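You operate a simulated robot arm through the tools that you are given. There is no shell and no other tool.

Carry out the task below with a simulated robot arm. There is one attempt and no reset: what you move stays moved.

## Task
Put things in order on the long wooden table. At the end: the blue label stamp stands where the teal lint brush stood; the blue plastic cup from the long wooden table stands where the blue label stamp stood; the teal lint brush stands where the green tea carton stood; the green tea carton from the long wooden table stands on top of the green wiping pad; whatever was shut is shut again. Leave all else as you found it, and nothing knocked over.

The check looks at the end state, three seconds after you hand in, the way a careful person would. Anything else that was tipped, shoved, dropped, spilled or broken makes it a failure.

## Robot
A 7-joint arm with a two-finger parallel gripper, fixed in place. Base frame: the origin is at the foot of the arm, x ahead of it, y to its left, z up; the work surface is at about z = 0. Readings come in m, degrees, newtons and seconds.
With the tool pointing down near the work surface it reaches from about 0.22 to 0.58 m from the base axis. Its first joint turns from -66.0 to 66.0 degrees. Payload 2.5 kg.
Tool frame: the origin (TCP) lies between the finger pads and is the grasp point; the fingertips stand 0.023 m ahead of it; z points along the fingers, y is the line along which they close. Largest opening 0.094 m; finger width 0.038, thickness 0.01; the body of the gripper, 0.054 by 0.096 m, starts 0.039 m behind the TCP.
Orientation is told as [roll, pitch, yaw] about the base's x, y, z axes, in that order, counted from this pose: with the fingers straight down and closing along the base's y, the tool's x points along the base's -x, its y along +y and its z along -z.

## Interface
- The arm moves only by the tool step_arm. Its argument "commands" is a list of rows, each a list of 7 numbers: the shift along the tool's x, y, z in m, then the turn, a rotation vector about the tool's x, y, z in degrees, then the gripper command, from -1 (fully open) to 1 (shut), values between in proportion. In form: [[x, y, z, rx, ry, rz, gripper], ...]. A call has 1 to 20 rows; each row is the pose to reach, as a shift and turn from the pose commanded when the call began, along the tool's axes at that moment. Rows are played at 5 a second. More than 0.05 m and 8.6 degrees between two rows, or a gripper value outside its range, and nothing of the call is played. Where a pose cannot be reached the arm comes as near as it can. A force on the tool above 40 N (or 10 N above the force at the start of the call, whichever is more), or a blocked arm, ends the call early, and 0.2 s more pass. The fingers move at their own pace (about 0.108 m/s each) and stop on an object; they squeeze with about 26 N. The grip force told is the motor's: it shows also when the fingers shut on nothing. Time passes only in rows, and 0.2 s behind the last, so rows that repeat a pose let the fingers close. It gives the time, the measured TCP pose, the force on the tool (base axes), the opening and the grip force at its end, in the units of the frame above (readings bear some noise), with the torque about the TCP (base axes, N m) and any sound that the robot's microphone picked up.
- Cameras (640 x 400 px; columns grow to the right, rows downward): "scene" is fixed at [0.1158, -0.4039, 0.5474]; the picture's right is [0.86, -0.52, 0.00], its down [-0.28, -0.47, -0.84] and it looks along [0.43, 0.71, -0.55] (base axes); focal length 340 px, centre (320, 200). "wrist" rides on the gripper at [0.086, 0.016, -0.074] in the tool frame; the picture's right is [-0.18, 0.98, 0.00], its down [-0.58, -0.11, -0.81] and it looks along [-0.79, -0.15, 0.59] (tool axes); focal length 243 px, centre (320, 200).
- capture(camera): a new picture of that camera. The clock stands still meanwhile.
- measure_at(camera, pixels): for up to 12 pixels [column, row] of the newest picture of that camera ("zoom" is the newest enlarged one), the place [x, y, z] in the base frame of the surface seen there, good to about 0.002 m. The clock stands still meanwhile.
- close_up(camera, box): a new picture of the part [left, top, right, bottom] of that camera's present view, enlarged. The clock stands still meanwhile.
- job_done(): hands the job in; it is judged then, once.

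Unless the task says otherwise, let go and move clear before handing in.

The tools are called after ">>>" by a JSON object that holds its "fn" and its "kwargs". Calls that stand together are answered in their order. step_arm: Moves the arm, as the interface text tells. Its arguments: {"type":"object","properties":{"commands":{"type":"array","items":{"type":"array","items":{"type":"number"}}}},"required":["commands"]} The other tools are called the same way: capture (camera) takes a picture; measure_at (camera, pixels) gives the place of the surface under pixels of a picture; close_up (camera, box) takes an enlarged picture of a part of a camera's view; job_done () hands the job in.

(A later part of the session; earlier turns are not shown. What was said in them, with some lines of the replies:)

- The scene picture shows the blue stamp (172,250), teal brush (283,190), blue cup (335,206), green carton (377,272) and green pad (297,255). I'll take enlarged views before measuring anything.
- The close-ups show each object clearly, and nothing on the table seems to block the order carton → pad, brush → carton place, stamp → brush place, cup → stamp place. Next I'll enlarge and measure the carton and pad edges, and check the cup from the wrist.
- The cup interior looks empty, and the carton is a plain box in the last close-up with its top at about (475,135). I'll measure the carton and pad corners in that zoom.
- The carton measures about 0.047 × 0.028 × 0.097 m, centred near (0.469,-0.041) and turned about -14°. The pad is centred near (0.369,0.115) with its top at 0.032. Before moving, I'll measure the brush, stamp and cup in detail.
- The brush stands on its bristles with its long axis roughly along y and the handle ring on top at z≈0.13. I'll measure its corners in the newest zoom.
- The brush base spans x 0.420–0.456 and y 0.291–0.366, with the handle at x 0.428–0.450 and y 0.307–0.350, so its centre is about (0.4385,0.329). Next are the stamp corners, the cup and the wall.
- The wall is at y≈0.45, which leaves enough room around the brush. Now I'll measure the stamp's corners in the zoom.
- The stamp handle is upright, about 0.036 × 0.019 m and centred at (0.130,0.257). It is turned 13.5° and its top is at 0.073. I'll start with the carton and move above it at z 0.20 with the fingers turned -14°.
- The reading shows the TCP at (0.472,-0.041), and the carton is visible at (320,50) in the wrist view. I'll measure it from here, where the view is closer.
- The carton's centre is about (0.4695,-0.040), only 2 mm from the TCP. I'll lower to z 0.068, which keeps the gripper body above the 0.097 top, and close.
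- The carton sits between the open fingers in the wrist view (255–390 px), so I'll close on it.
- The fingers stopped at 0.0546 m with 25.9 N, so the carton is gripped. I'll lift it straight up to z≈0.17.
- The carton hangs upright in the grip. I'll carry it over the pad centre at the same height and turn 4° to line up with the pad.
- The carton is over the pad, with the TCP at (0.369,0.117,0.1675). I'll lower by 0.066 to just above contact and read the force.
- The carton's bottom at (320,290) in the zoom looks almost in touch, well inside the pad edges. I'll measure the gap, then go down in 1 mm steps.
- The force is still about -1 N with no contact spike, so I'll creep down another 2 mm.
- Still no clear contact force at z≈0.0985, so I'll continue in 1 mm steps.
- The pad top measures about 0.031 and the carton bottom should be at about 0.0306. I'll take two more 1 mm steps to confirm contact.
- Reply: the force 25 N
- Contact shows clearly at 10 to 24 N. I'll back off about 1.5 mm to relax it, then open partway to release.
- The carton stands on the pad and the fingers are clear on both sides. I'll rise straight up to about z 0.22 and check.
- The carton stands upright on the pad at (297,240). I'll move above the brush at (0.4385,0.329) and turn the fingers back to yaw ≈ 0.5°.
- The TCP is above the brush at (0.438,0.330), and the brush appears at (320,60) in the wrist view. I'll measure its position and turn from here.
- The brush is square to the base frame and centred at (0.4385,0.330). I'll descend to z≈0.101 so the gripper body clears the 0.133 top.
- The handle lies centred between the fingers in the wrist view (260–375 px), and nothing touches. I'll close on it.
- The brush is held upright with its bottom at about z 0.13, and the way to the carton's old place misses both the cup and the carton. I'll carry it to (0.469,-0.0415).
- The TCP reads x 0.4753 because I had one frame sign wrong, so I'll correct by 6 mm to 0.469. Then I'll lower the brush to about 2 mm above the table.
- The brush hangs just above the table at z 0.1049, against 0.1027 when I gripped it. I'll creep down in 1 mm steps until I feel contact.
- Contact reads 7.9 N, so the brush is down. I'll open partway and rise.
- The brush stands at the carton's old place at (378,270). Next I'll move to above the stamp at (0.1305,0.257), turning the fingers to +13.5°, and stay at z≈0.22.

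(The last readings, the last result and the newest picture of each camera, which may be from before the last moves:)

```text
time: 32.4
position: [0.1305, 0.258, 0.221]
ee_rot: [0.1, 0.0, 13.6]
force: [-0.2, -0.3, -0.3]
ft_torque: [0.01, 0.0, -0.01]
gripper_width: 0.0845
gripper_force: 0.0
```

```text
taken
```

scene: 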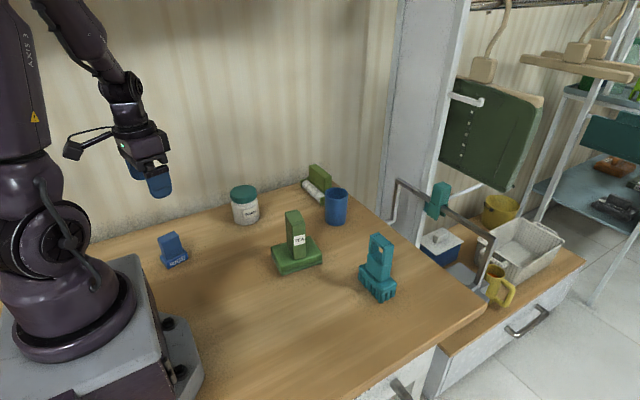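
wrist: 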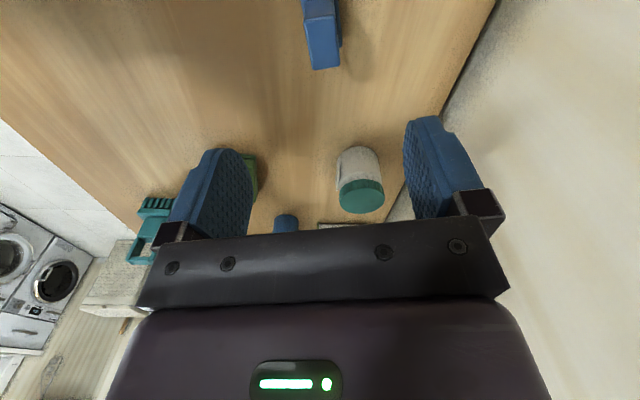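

The TCP is above the stamp at (0.1305,0.258), and the stamp shows at (320,35) in the wrist view. I'll measure it from here before descending.

>>> {"fn": "close_up", "kwargs": {"camera": "wrist", "box": [280, 0, 360, 80]}}

>>> {"fn": "measure_at", "kwargs": {"camera": "wrist", "pixels": [[308, 24], [314, 66], [339, 64], [333, 20], [326, 45], [304, 10], [308, 18], [341, 30], [341, 40], [312, 50], [335, 45]]}}

```text
5.00 times, centred on (320, 40) of wrist
```

zoom: 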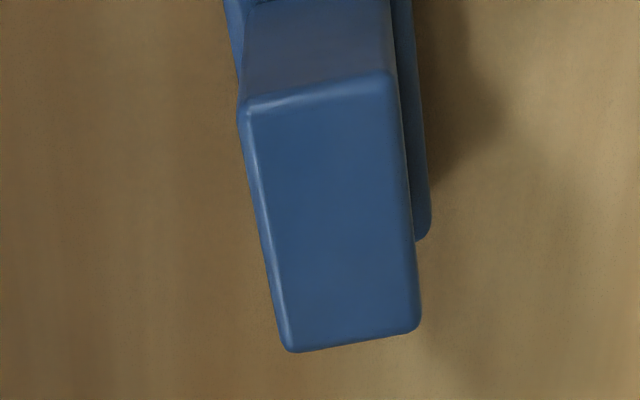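

```text
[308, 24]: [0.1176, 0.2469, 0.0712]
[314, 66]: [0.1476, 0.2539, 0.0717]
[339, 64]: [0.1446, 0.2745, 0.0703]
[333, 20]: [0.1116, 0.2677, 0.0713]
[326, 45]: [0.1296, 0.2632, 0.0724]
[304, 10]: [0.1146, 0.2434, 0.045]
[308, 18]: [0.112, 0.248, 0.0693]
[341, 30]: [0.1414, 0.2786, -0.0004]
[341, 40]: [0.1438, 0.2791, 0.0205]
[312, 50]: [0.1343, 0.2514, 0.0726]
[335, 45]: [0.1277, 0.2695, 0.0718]
```

The stamp's centre works out to about (0.130,0.2595), so I'll shift 2 mm in y and descend to z≈0.053. That puts the fingertips at 0.030, above the stamp base top at 0.022.

>>> {"fn": "step_arm", "kwargs": {"commands": [[-0.0005, 0.002, 0.035, 0, 0, 0, -0.8], [-0.0005, 0.002, 0.07, 0, 0, 0, -0.8], [-0.0005, 0.002, 0.105, 0, 0, 0, -0.8], [-0.0005, 0.002, 0.135, 0, 0, 0, -0.8], [-0.0005, 0.002, 0.155, 0, 0, 0, -0.8], [-0.0005, 0.002, 0.167, 0, 0, 0, -0.8], [-0.0005, 0.002, 0.167, 0, 0, 0, -0.8]]}}

>>> {"fn": "close_up", "kwargs": {"camera": "scene", "box": [110, 180, 230, 290]}}

>>> {"fn": "capture", "kwargs": {"camera": "wrist"}}

```text
time: 34.0
position: [0.1311, 0.2611, 0.0543]
ee_rot: [0.0, 0.0, 13.5]
force: [0.2, 0.8, 0.6]
ft_torque: [-0.01, 0.01, 0.01]
gripper_width: 0.0845
gripper_force: 0.0
```

```text
3.64 times, centred on (170, 235) of scene
```

zoom: 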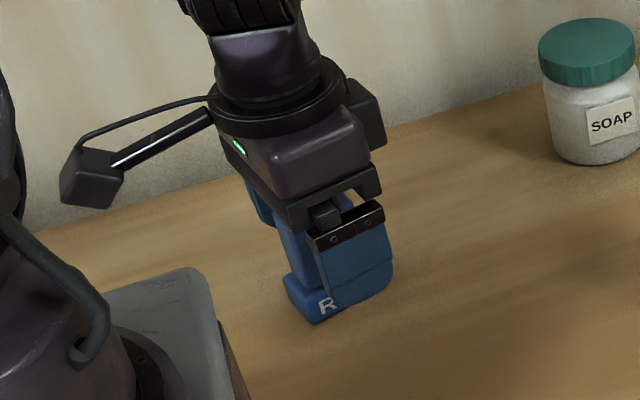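

```text
taken
```

wrist: 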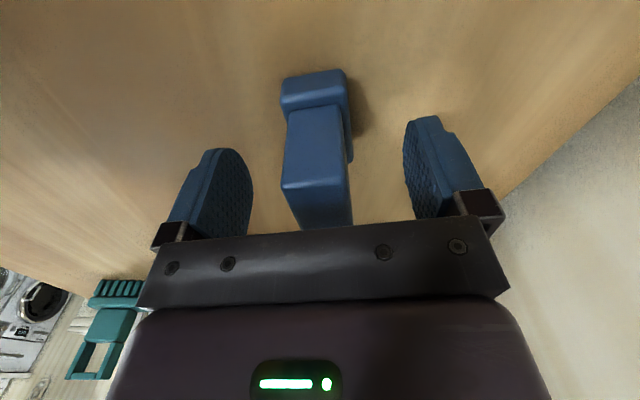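

The handle is centred between the fingers, and the camera boom is clear of the arm base. I'll close and lift gently.

>>> {"fn": "step_arm", "kwargs": {"commands": [[0, 0, 0, 0, 0, 0, 1], [0, 0, 0, 0, 0, 0, 1], [0, 0, 0, 0, 0, 0, 1], [0, 0, 0, 0, 0, 0, 1], [0, 0, 0, 0, 0, 0, 1]]}}

>>> {"fn": "step_arm", "kwargs": {"commands": [[0, 0, -0.01, 0, 0, 0, 1], [0, 0, -0.03, 0, 0, 0, 1], [0, 0, -0.065, 0, 0, 0, 1], [0, 0, -0.1, 0, 0, 0, 1], [0, 0, -0.135, 0, 0, 0, 1], [0, 0, -0.15, 0, 0, 0, 1], [0, 0, -0.15, 0, 0, 0, 1]]}}

>>> {"fn": "capture", "kwargs": {"camera": "scene"}}

>>> {"fn": "capture", "kwargs": {"camera": "wrist"}}

```text
time: 35.2
position: [0.1309, 0.2605, 0.0542]
ee_rot: [-0.1, 0.0, 13.5]
force: [0.2, 0.0, 0.3]
ft_torque: [-0.02, 0.01, 0.0]
gripper_width: 0.0258
gripper_force: 25.5
```

```text
time: 36.8
position: [0.1318, 0.2575, 0.2081]
ee_rot: [0.1, 0.0, 13.5]
force: [0.2, -0.8, -0.7]
ft_torque: [-0.01, -0.03, -0.01]
gripper_width: 0.0258
gripper_force: 26.2
```

```text
taken
```

scene: 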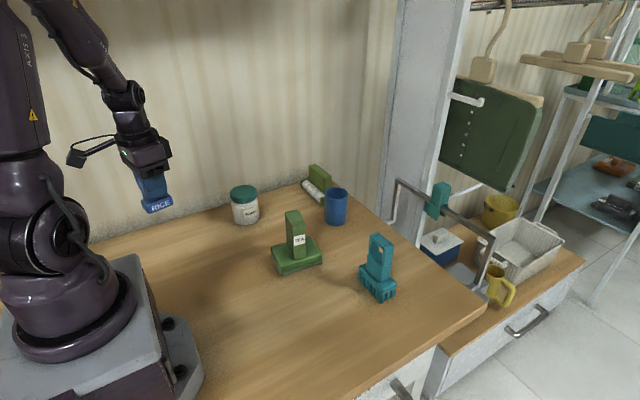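

```text
taken
```

wrist: 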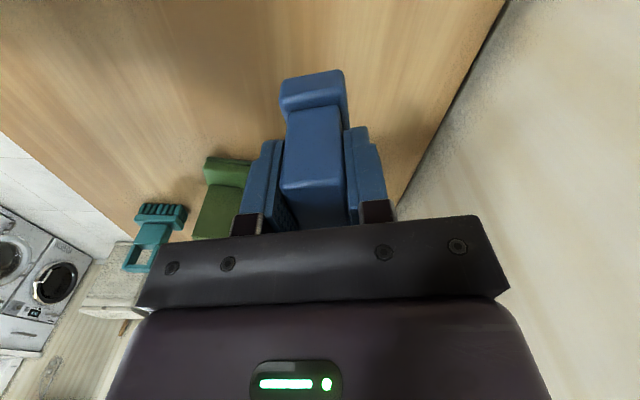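

The stamp is gripped upright, with its bottom at about z 0.154, higher than the 0.09 soap jar. I'll carry it to the brush's old place at (0.439,0.330).

>>> {"fn": "step_arm", "kwargs": {"commands": [[-0.018, 0, 0, 0, 0, 0, 1], [-0.05, -0.0005, 0, 0, 0, 0, 1], [-0.085, -0.0008, 0, 0, 0, 0, 1], [-0.12, -0.0011, 0, 0, 0, 0, 1], [-0.155, -0.0014, 0, 0, 0, 0, 1], [-0.19, -0.0017, 0, 0, 0, 0, 1], [-0.225, -0.002, 0, 0, 0, 0, 1], [-0.26, -0.0024, 0, 0, 0, 0, 1], [-0.295, -0.0027, 0, 0, 0, 0, 1], [-0.3161, -0.0029, 0, 0, 0, 0, 1], [-0.3161, -0.0029, 0, 0, 0, 0, 1]]}}

>>> {"fn": "step_arm", "kwargs": {"commands": [[0, 0, 0, 0, 0, 0, 1]]}}

>>> {"fn": "capture", "kwargs": {"camera": "scene"}}

```text
time: 39.2
position: [0.4372, 0.3284, 0.2055]
ee_rot: [-0.1, 0.0, 13.5]
force: [0.2, 0.2, -0.7]
ft_torque: [0.0, -0.01, -0.04]
gripper_width: 0.0255
gripper_force: 25.8
```

```text
time: 39.6
position: [0.4383, 0.3293, 0.2042]
ee_rot: [0.0, 0.0, 13.5]
force: [0.5, -0.6, -0.7]
ft_torque: [-0.03, -0.01, -0.02]
gripper_width: 0.0255
gripper_force: 25.7
```

```text
taken
```

scene: 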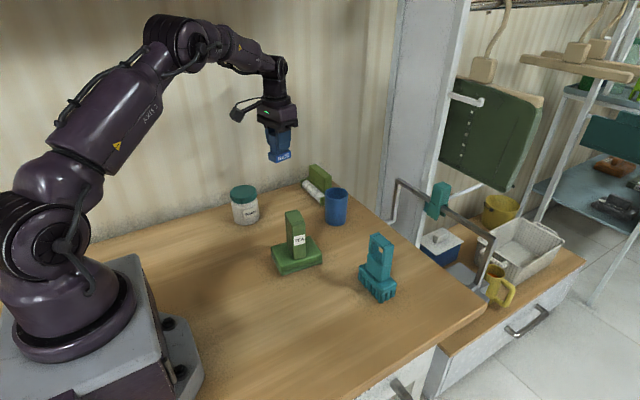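

The stamp is above its target, but the wrist camera block at (240,113) will come down near the soap jar lid at (244,190). I'll measure both heights and the roller before lowering.

>>> {"fn": "close_up", "kwargs": {"camera": "scene", "box": [215, 80, 355, 235]}}

>>> {"fn": "measure_at", "kwargs": {"camera": "scene", "pixels": [[236, 120], [240, 117], [233, 114], [246, 112], [238, 112], [245, 187], [232, 192], [257, 192], [244, 199], [306, 182], [318, 200], [310, 165]]}}

```text
2.58 times, centred on (285, 158) of scene
```

zoom: 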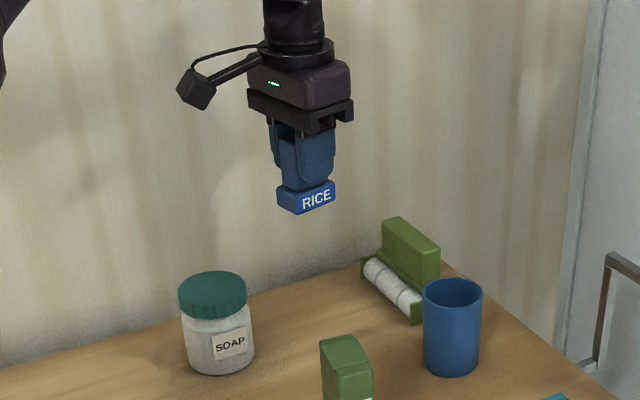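

```text
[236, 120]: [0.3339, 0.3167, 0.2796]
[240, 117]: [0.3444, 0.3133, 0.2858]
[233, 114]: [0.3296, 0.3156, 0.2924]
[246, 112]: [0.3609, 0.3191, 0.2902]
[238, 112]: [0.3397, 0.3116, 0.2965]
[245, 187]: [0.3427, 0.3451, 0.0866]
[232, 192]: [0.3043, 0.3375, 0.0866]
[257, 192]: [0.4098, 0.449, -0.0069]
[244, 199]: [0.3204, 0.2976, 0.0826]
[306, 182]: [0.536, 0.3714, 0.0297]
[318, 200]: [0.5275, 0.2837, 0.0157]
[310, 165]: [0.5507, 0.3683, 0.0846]
```

The camera's lowest corner sits about 0.07 above the TCP, so it will stop near z 0.124. That is well clear of the 0.087 jar lid, and the roller starts at x≈0.525. I'll lower to about 2 mm above the table.

>>> {"fn": "step_arm", "kwargs": {"commands": [[0, 0, 0.035, 0, 0, 0, 1], [0, 0, 0.07, 0, 0, 0, 1], [0, 0, 0.105, 0, 0, 0, 1], [0, 0, 0.13, 0, 0, 0, 1], [0, 0, 0.143, 0, 0, 0, 1], [0, 0, 0.147, 0, 0, 0, 1], [0, 0, 0.147, 0, 0, 0, 1]]}}

>>> {"fn": "close_up", "kwargs": {"camera": "scene", "box": [225, 130, 345, 230]}}

```text
time: 41.2
position: [0.4392, 0.329, 0.0575]
ee_rot: [0.1, 0.0, 13.5]
force: [0.0, 0.4, -1.3]
ft_torque: [0.03, 0.02, -0.01]
gripper_width: 0.0257
gripper_force: 26.1
```

```text
4.00 times, centred on (285, 180) of scene
```

zoom: 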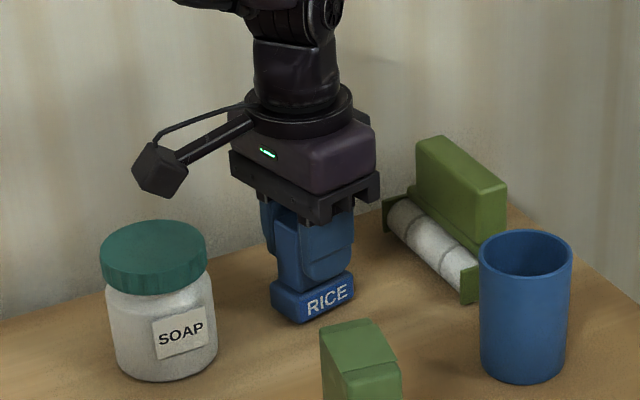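

At z 0.0575 the stamp is about 3 mm above the table. I'll creep down until I feel contact.

>>> {"fn": "step_arm", "kwargs": {"commands": [[0, 0, 0.001, 0, 0, 0, 1], [0, 0, 0.002, 0, 0, 0, 1], [0, 0, 0.002, 0, 0, 0, 1]]}}

>>> {"fn": "step_arm", "kwargs": {"commands": [[0, 0, 0.001, 0, 0, 0, 1], [0, 0, 0.001, 0, 0, 0, 1]]}}

```text
time: 42.0
position: [0.4382, 0.329, 0.0545]
ee_rot: [0.1, -0.1, 13.5]
force: [0.3, -0.5, -1.4]
ft_torque: [0.03, 0.0, -0.02]
gripper_width: 0.0257
gripper_force: 26.0
```

```text
time: 42.6
position: [0.4389, 0.3289, 0.0548]
ee_rot: [0.0, 0.0, 13.5]
force: [0.2, -0.3, -1.7]
ft_torque: [-0.01, 0.02, 0.01]
gripper_width: 0.0257
gripper_force: 26.2
```

There is no contact yet, so I'll take another 1 mm step.

>>> {"fn": "step_arm", "kwargs": {"commands": [[0, 0, 0.001, 0, 0, 0, 1], [0, 0, 0.001, 0, 0, 0, 1]]}}

```text
time: 43.2
position: [0.4384, 0.3303, 0.0554]
ee_rot: [0.0, -0.1, 13.5]
force: [-0.4, -0.7, -1.1]
ft_torque: [-0.02, 0.01, -0.02]
gripper_width: 0.0253
gripper_force: 26.0
```

Still free, with the force near -1 N, so I'll go down another 1 mm.

>>> {"fn": "step_arm", "kwargs": {"commands": [[0, 0, 0.001, 0, 0, 0, 1], [0, 0, 0.001, 0, 0, 0, 1]]}}

>>> {"fn": "close_up", "kwargs": {"camera": "scene", "box": [265, 170, 325, 220]}}

```text
time: 43.8
position: [0.4394, 0.3302, 0.0552]
ee_rot: [0.1, -0.1, 13.5]
force: [-2.9, -2.2, 8.8]
ft_torque: [-0.05, 0.04, -0.02]
gripper_width: 0.0254
gripper_force: 25.6
```

```text
8.00 times, centred on (295, 195) of scene
```

zoom: 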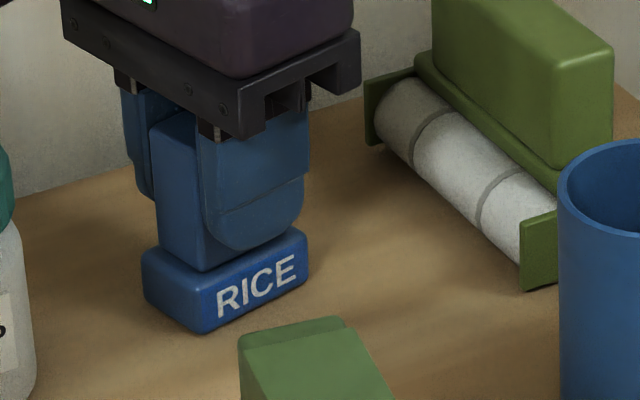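

Contact reads 8.8 N with the stamp flat on the table. I'll open and rise straight up.

>>> {"fn": "step_arm", "kwargs": {"commands": [[0, 0, -0.0004, 0, 0, 0, 0.3], [0, 0, -0.0004, 0, 0, 0, -0.2], [0, 0, -0.0004, 0, 0, 0, -0.5], [0, 0, -0.0004, 0, 0, 0, -0.5]]}}

>>> {"fn": "step_arm", "kwargs": {"commands": [[0, 0, -0.015, 0, 0, 0, -0.5], [0, 0, -0.04, 0, 0, 0, -0.5], [0, 0, -0.075, 0, 0, 0, -0.5], [0, 0, -0.11, 0, 0, 0, -0.5], [0, 0, -0.15, 0, 0, 0, -0.8], [0, 0, -0.15, 0, 0, 0, -1]]}}

>>> {"fn": "capture", "kwargs": {"camera": "scene"}}

>>> {"fn": "capture", "kwargs": {"camera": "wrist"}}

```text
time: 44.8
position: [0.4398, 0.3302, 0.053]
ee_rot: [0.0, 0.1, 13.5]
force: [0.3, 0.2, -0.1]
ft_torque: [-0.04, 0.0, -0.02]
gripper_width: 0.0704
gripper_force: 0.0
```

```text
time: 46.2
position: [0.4396, 0.3315, 0.2039]
ee_rot: [0.1, 0.0, 13.5]
force: [0.1, 0.7, 0.0]
ft_torque: [-0.01, -0.02, 0.01]
gripper_width: 0.0941
gripper_force: 0.1
```

```text
taken
```

scene: 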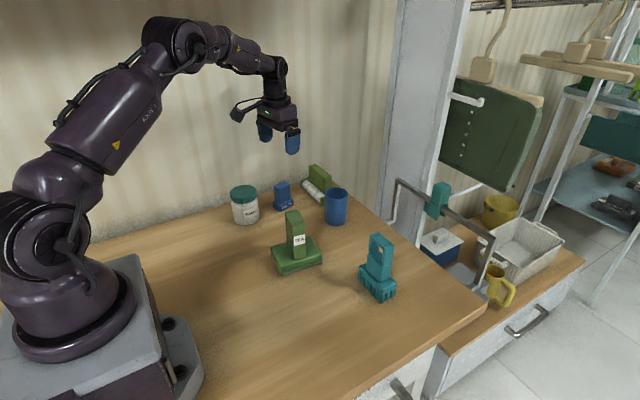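

```text
taken
```

wrist: 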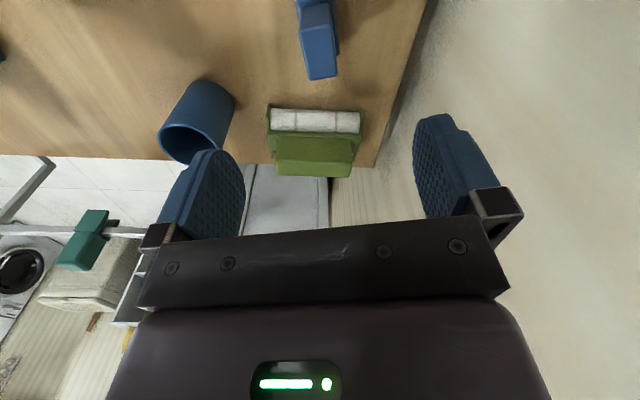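

The stamp stands at the brush's old place at (282,196). I'll move above the cup near (0.527,0.198) and turn the fingers to yaw 0.

>>> {"fn": "step_arm", "kwargs": {"commands": [[-0.0109, -0.0298, 0, 0, 0, 2.7, -1], [-0.0217, -0.0596, 0, 0, 0, 5.4, -1], [-0.0326, -0.0894, 0, 0, 0, 8.1, -1], [-0.0434, -0.1192, 0, 0, 0, 10.8, -1], [-0.0543, -0.149, 0, 0, 0, 13.5, -1], [-0.0543, -0.149, 0, 0, 0, 13.5, -1], [-0.0543, -0.149, 0, 0, 0, 13.5, -1]]}}

>>> {"fn": "close_up", "kwargs": {"camera": "scene", "box": [300, 150, 380, 240]}}

>>> {"fn": "capture", "kwargs": {"camera": "wrist"}}

```text
time: 47.8
position: [0.5253, 0.1982, 0.2016]
ee_rot: [-0.1, 0.0, 0.0]
force: [0.7, -0.2, 0.4]
ft_torque: [0.0, -0.01, 0.02]
gripper_width: 0.094
gripper_force: 0.1
```

```text
4.44 times, centred on (340, 195) of scene
```

zoom: 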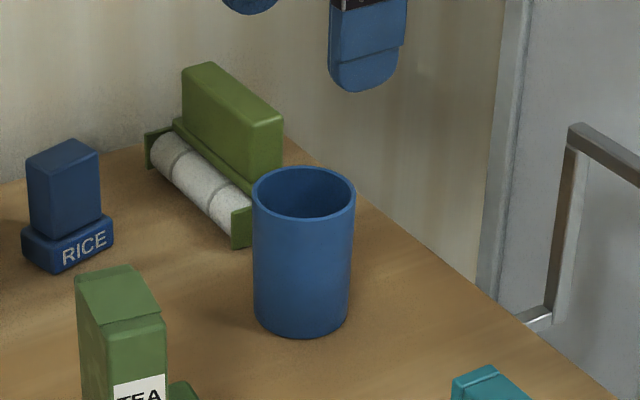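

```text
taken
```

wrist: 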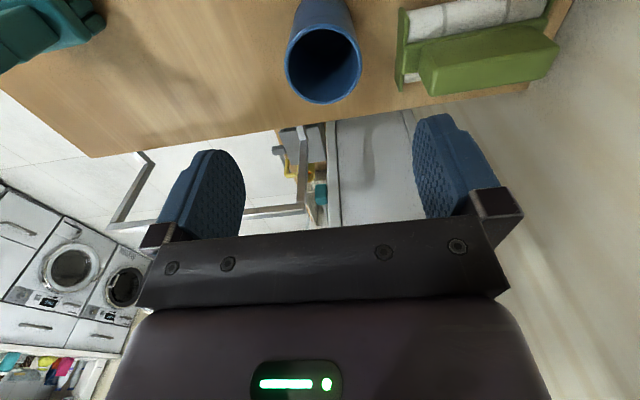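

The cup is under the gripper at (323,65) in the wrist view. I'll measure its rim, its inside and the roller's near end.

>>> {"fn": "measure_at", "kwargs": {"camera": "wrist", "pixels": [[288, 66], [359, 64], [322, 30], [323, 102], [298, 40], [350, 38], [300, 92], [350, 90], [322, 55], [400, 70], [402, 15], [423, 60]]}}

>>> {"fn": "close_up", "kwargs": {"camera": "wrist", "box": [270, 0, 430, 110]}}

```text
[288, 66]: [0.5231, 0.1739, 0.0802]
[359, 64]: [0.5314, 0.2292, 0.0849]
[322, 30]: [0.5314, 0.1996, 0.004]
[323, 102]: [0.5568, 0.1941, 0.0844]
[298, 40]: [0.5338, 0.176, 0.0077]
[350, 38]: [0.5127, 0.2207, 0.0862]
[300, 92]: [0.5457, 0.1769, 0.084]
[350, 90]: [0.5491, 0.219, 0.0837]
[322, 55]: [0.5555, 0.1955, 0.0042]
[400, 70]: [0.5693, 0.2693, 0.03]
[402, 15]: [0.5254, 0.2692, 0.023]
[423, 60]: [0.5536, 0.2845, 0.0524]
```

```text
3.64 times, centred on (350, 55) of wrist
```

zoom: 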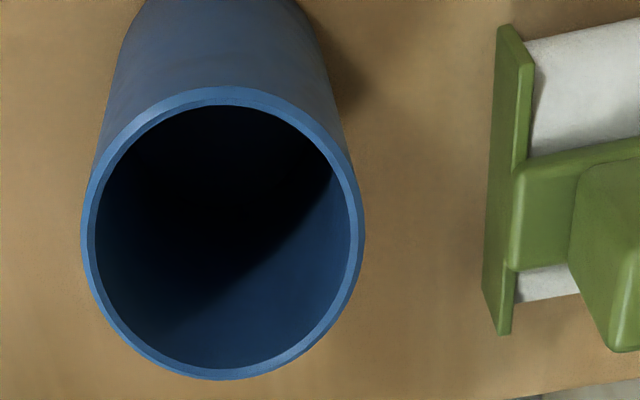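

The cup is empty, with its centre at about (0.5295,0.200), a radius of 0.0285 and its rim at 0.084. The roller starts at y 0.267. I'll narrow the opening to 0.08 m for clearance and descend to z≈0.060.

>>> {"fn": "step_arm", "kwargs": {"commands": [[-0.004, 0.0017, 0, 0, 0, 0, -0.7], [-0.004, 0.0017, 0.03, 0, 0, 0, -0.7], [-0.004, 0.0017, 0.06, 0, 0, 0, -0.7], [-0.004, 0.0017, 0.08, 0, 0, 0, -0.7], [-0.004, 0.0017, 0.08, 0, 0, 0, -0.7]]}}

>>> {"fn": "capture", "kwargs": {"camera": "wrist"}}

>>> {"fn": "close_up", "kwargs": {"camera": "scene", "box": [300, 120, 400, 240]}}

```text
time: 49.0
position: [0.529, 0.1992, 0.1232]
ee_rot: [0.0, 0.0, 0.0]
force: [-0.7, -0.4, -0.4]
ft_torque: [0.02, 0.04, -0.02]
gripper_width: 0.0799
gripper_force: 0.0
```

```text
taken
```

wrist: 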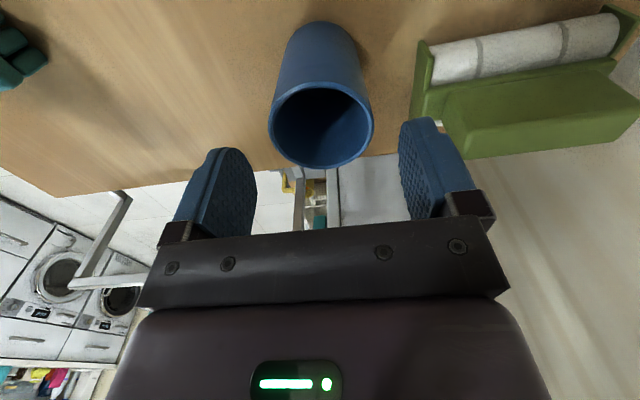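

```text
3.33 times, centred on (350, 180) of scene
```

zoom: 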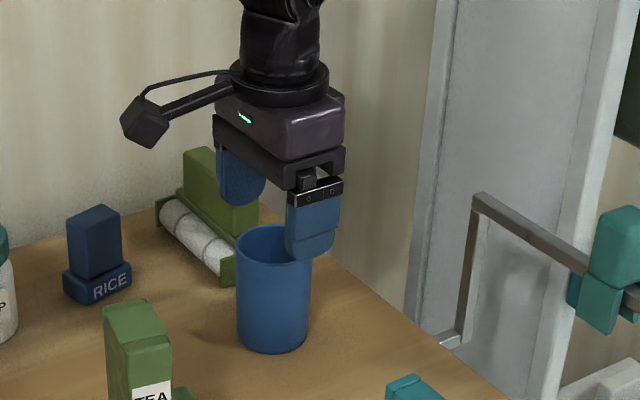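

The fingers straddle the cup evenly, with the rim at 270–375 px between fingertips at 255 and 400 px. I'll go the rest of the way down and close.

>>> {"fn": "step_arm", "kwargs": {"commands": [[0, 0, 0.02, 0, 0, 0, -0.7], [0, 0, 0.04, 0, 0, 0, -0.7], [0, 0, 0.055, 0, 0, 0, -0.7], [0, 0, 0.063, 0, 0, 0, -0.7], [0, 0, 0.063, 0, 0, 0, -0.7]]}}

>>> {"fn": "capture", "kwargs": {"camera": "wrist"}}

>>> {"fn": "close_up", "kwargs": {"camera": "scene", "box": [300, 120, 400, 240]}}

```text
time: 50.2
position: [0.5309, 0.2011, 0.061]
ee_rot: [0.1, 0.0, -0.1]
force: [1.2, 0.2, 0.0]
ft_torque: [-0.01, -0.01, -0.02]
gripper_width: 0.0798
gripper_force: 0.1
```

```text
taken
```

wrist: 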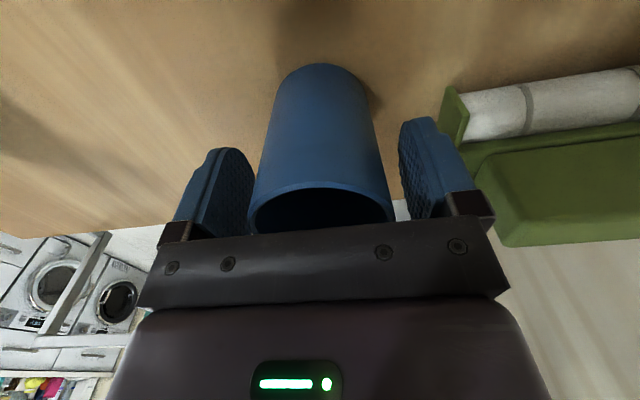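

```text
3.33 times, centred on (350, 180) of scene
```

zoom: 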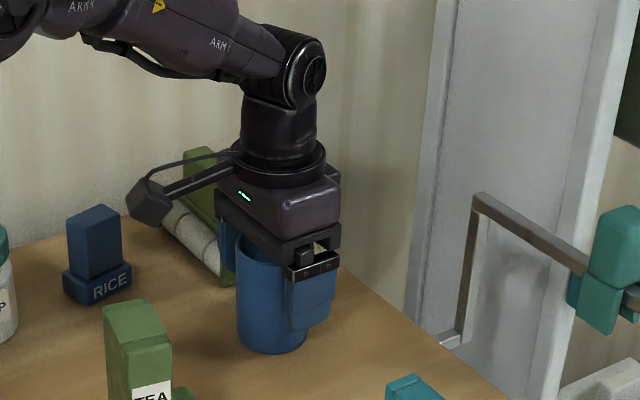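

The cup is between the fingers with the TCP at (0.530,0.200,0.061). I'll close and lift to about z 0.20.

>>> {"fn": "step_arm", "kwargs": {"commands": [[0, 0, 0, 0, 0, 0, 1], [0, 0, 0, 0, 0, 0, 1], [0, 0, 0, 0, 0, 0, 1], [0, 0, 0, 0, 0, 0, 1]]}}

>>> {"fn": "step_arm", "kwargs": {"commands": [[0, 0, -0.01, 0, 0, 0, 1], [0, 0, -0.03, 0, 0, 0, 1], [0, 0, -0.065, 0, 0, 0, 1], [0, 0, -0.1, 0, 0, 0, 1], [0, 0, -0.135, 0, 0, 0, 1], [0, 0, -0.15, 0, 0, 0, 1], [0, 0, -0.15, 0, 0, 0, 1]]}}

>>> {"fn": "capture", "kwargs": {"camera": "scene"}}

>>> {"fn": "capture", "kwargs": {"camera": "wrist"}}

```text
time: 51.2
position: [0.5294, 0.1992, 0.0597]
ee_rot: [-0.1, 0.0, 0.0]
force: [-0.8, 0.2, -0.4]
ft_torque: [-0.03, 0.0, 0.0]
gripper_width: 0.0573
gripper_force: 25.7
```

```text
time: 52.8
position: [0.5303, 0.2012, 0.2121]
ee_rot: [0.1, 0.0, 0.0]
force: [-0.4, -0.1, -0.5]
ft_torque: [0.0, 0.01, 0.04]
gripper_width: 0.0569
gripper_force: 26.4
```

```text
taken
```

scene: 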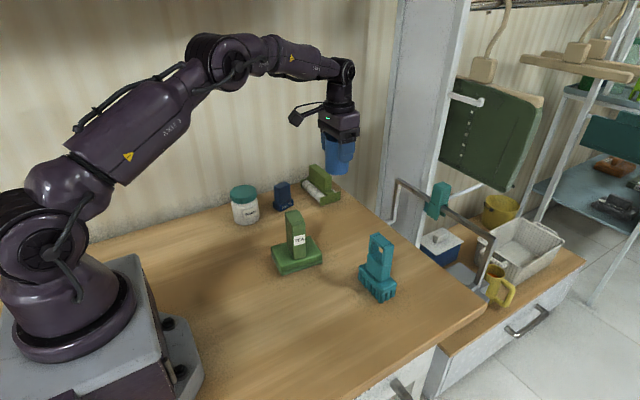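

```text
taken
```

wrist: 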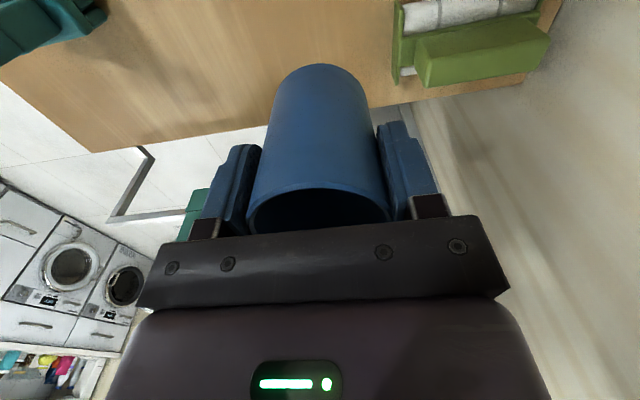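

The cup is held upright with its bottom at about z 0.15, and the straight path to the stamp's old place passes clear of the jar and carton. I'll carry it to (0.130,0.2595).

>>> {"fn": "step_arm", "kwargs": {"commands": [[0.02, 0.003, 0, 0, 0, -0.7, 1], [0.05, 0.0074, 0, 0, 0, -1.7, 1], [0.085, 0.0125, 0, 0, 0, -2.9, 1], [0.12, 0.0177, 0, 0, 0, -4, 1], [0.155, 0.0229, 0, 0, 0, -5.2, 1], [0.19, 0.028, 0, 0, 0, -6.4, 1], [0.225, 0.0332, 0, 0, 0, -7.6, 1], [0.26, 0.0384, 0, 0, 0, -8.8, 1], [0.295, 0.0435, 0, 0, 0, -10, 1], [0.33, 0.0487, 0, 0, 0, -11.2, 1], [0.365, 0.0538, 0, 0, 0, -12.4, 1], [0.39, 0.0575, 0, 0, 0, -13.2, 1], [0.4, 0.059, 0, 0, 0, -13.5, 1], [0.4, 0.059, 0, 0, 0, -13.5, 1]]}}

>>> {"fn": "step_arm", "kwargs": {"commands": [[0, 0, 0, 0, 0, 0, 1]]}}

>>> {"fn": "capture", "kwargs": {"camera": "scene"}}

```text
time: 55.8
position: [0.1281, 0.2569, 0.2099]
ee_rot: [0.0, 0.0, 13.5]
force: [0.2, 0.5, -0.5]
ft_torque: [0.0, -0.01, -0.02]
gripper_width: 0.0569
gripper_force: 25.8
```

```text
time: 56.2
position: [0.1294, 0.2572, 0.209]
ee_rot: [0.0, 0.0, 13.5]
force: [-0.1, 0.4, -0.2]
ft_torque: [0.01, 0.03, 0.02]
gripper_width: 0.057
gripper_force: 25.5
```

```text
taken
```

scene: 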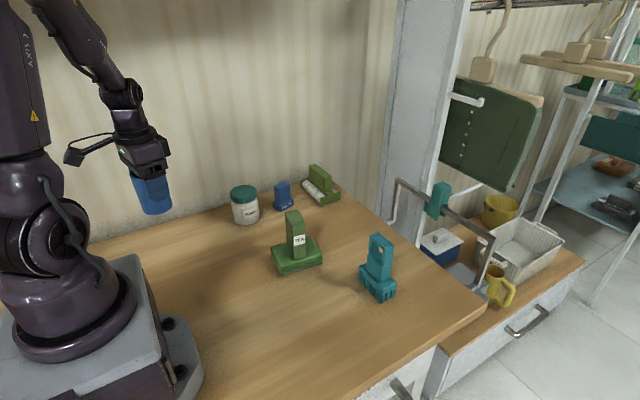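

The TCP is at (0.129,0.257,0.209), close to target. I'll add the last 2 mm and lower to about 2 mm above the table.

>>> {"fn": "step_arm", "kwargs": {"commands": [[-0.0014, 0.0017, 0.03, 0, 0, 0, 1], [-0.0014, 0.0017, 0.065, 0, 0, 0, 1], [-0.0014, 0.0017, 0.1, 0, 0, 0, 1], [-0.0014, 0.0017, 0.127, 0, 0, 0, 1], [-0.0014, 0.0017, 0.142, 0, 0, 0, 1], [-0.0014, 0.0017, 0.147, 0, 0, 0, 1], [-0.0014, 0.0017, 0.147, 0, 0, 0, 1]]}}

>>> {"fn": "step_arm", "kwargs": {"commands": [[0, 0, 0.001, 0, 0, 0, 1], [0, 0, 0.001, 0, 0, 0, 1]]}}

>>> {"fn": "step_arm", "kwargs": {"commands": [[0, 0, 0.001, 0, 0, 0, 1], [0, 0, 0.001, 0, 0, 0, 1]]}}

>>> {"fn": "close_up", "kwargs": {"camera": "scene", "box": [110, 180, 230, 290]}}

```text
time: 57.8
position: [0.1303, 0.2596, 0.0636]
ee_rot: [0.0, -0.1, 13.5]
force: [0.1, 0.5, -0.4]
ft_torque: [0.03, -0.04, -0.02]
gripper_width: 0.0571
gripper_force: 25.9
```

```text
time: 58.4
position: [0.131, 0.2586, 0.0617]
ee_rot: [0.0, 0.0, 13.5]
force: [0.0, -0.5, -1.1]
ft_torque: [-0.01, -0.02, 0.02]
gripper_width: 0.0569
gripper_force: 26.0
```

```text
time: 59.0
position: [0.1294, 0.2606, 0.0614]
ee_rot: [0.1, 0.0, 13.6]
force: [0.5, 0.4, -1.4]
ft_torque: [-0.01, -0.01, 0.0]
gripper_width: 0.0569
gripper_force: 26.0
```

```text
3.64 times, centred on (170, 235) of scene
```

zoom: 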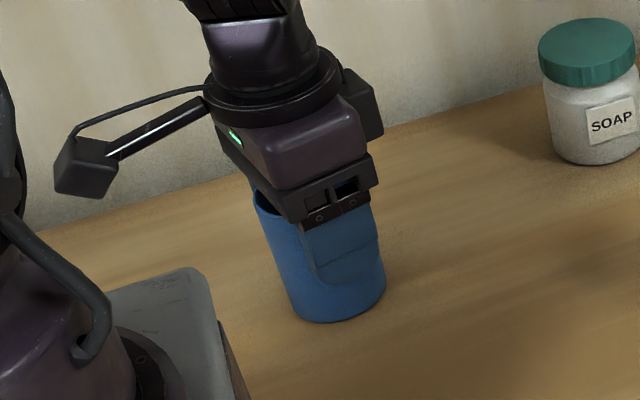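

There is still no contact at z≈0.061, so I'll go on in 1 mm steps.

>>> {"fn": "step_arm", "kwargs": {"commands": [[0, 0, 0.001, 0, 0, 0, 1], [0, 0, 0.001, 0, 0, 0, 1]]}}

>>> {"fn": "step_arm", "kwargs": {"commands": [[0, 0, 0.0007, 0, 0, 0, 1], [0, 0, 0.0007, 0, 0, 0, 1]]}}

```text
time: 59.6
position: [0.1307, 0.2598, 0.061]
ee_rot: [0.0, 0.0, 13.6]
force: [-1.2, 0.1, -0.2]
ft_torque: [0.0, 0.0, 0.01]
gripper_width: 0.0568
gripper_force: 25.6
```

```text
time: 60.2
position: [0.1304, 0.2612, 0.0594]
ee_rot: [0.0, 0.1, 13.6]
force: [-3.6, -3.2, 16.2]
ft_torque: [-0.09, 0.08, -0.13]
gripper_width: 0.0567
gripper_force: 25.9
```

The cup is on the table, with 16 N of contact. I'll ease off slightly, open and rise.

>>> {"fn": "step_arm", "kwargs": {"commands": [[0, 0, -0.0006, 0, 0, 0, 1], [0, 0, -0.0006, 0, 0, 0, 0.0], [0, 0, -0.0006, 0, 0, 0, -0.4], [0, 0, -0.0006, 0, 0, 0, -0.7], [0, 0, -0.0006, 0, 0, 0, -0.7]]}}

>>> {"fn": "step_arm", "kwargs": {"commands": [[0, 0, -0.015, 0, 0, 0, -0.7], [0, 0, -0.04, 0, 0, 0, -0.7], [0, 0, -0.075, 0, 0, 0, -0.7], [0, 0, -0.11, 0, 0, 0, -0.7], [0, 0, -0.15, 0, 0, 0, -0.8], [0, 0, -0.18, 0, 0, 0, -1], [0, 0, -0.18, 0, 0, 0, -1]]}}

>>> {"fn": "capture", "kwargs": {"camera": "scene"}}

>>> {"fn": "capture", "kwargs": {"camera": "wrist"}}

>>> {"fn": "measure_at", "kwargs": {"camera": "scene", "pixels": [[168, 236], [185, 234], [175, 243], [175, 265], [289, 245], [301, 245], [293, 213], [366, 287], [388, 297], [276, 205], [290, 205], [282, 185]]}}

```text
time: 61.4
position: [0.1312, 0.2606, 0.0606]
ee_rot: [0.0, 0.0, 13.6]
force: [0.5, -0.4, 0.0]
ft_torque: [0.0, -0.01, 0.02]
gripper_width: 0.08
gripper_force: 0.0
```

```text
time: 63.0
position: [0.1308, 0.26, 0.2391]
ee_rot: [0.1, -0.1, 13.5]
force: [0.5, 0.1, -0.1]
ft_torque: [-0.01, -0.04, 0.05]
gripper_width: 0.0939
gripper_force: 0.1
```

```text
taken
```

scene: 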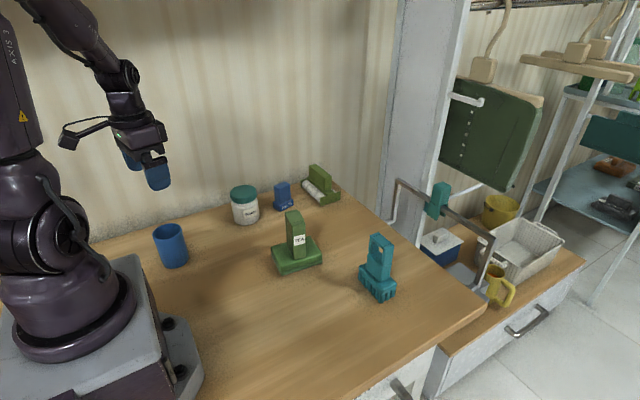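

```text
taken
```

wrist: 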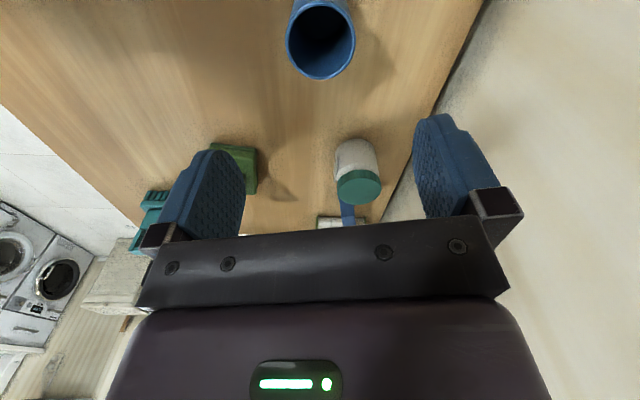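

```text
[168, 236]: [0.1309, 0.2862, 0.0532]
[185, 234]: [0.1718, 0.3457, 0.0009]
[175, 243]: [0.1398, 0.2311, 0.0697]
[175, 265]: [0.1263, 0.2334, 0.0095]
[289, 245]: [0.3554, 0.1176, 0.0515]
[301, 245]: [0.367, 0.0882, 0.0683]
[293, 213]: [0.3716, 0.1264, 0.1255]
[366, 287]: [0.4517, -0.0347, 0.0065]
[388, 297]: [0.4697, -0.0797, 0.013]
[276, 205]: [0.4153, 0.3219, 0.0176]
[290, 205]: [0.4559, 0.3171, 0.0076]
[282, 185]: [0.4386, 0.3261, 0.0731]
```

All four objects stand in their new places in the scene view: cup (171,245), stamp (283,196), carton on the pad (297,243), brush (378,268). I'll take one enlarged view as a last check before handing in.

>>> {"fn": "close_up", "kwargs": {"camera": "scene", "box": [140, 150, 420, 320]}}

```text
2.29 times, centred on (280, 235) of scene
```

zoom: 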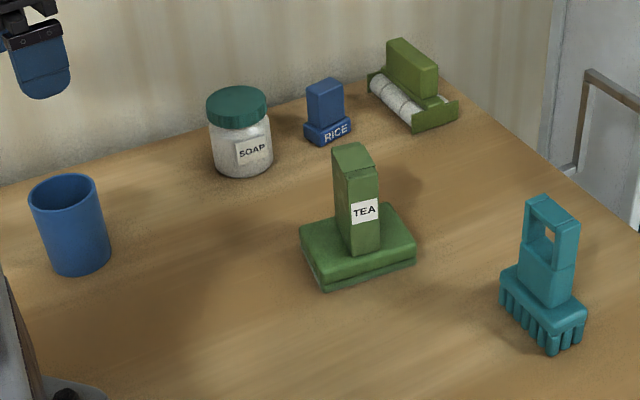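

The enlarged view shows the cup, stamp, carton on the pad and brush all upright in place. The soap jar and roller look undisturbed, nothing was opened, and the gripper is empty and clear, so I'm handing in.

>>> {"fn": "job_done", "kwargs": {}}

```text
The job is handed in.
```

The table is rearranged as you asked, and I've handed the job in. The last enlarged picture showed all four objects upright:

- **Green tea carton:** standing on top of the green wiping pad, near its centre.
- **Teal lint brush:** standing where the carton stood, at about (0.469, -0.041).
- **Blue label stamp:** standing where the brush stood, at about (0.439, 0.330).
- **Blue plastic cup:** standing where the stamp stood, at about (0.130, 0.260). It was empty when I moved it.

I didn't touch the soap jar or the roller, and both look unmoved. I opened nothing, so there was nothing to shut again. The brush and stamp kept the direction they were facing. The gripper is empty and raised above the cup.
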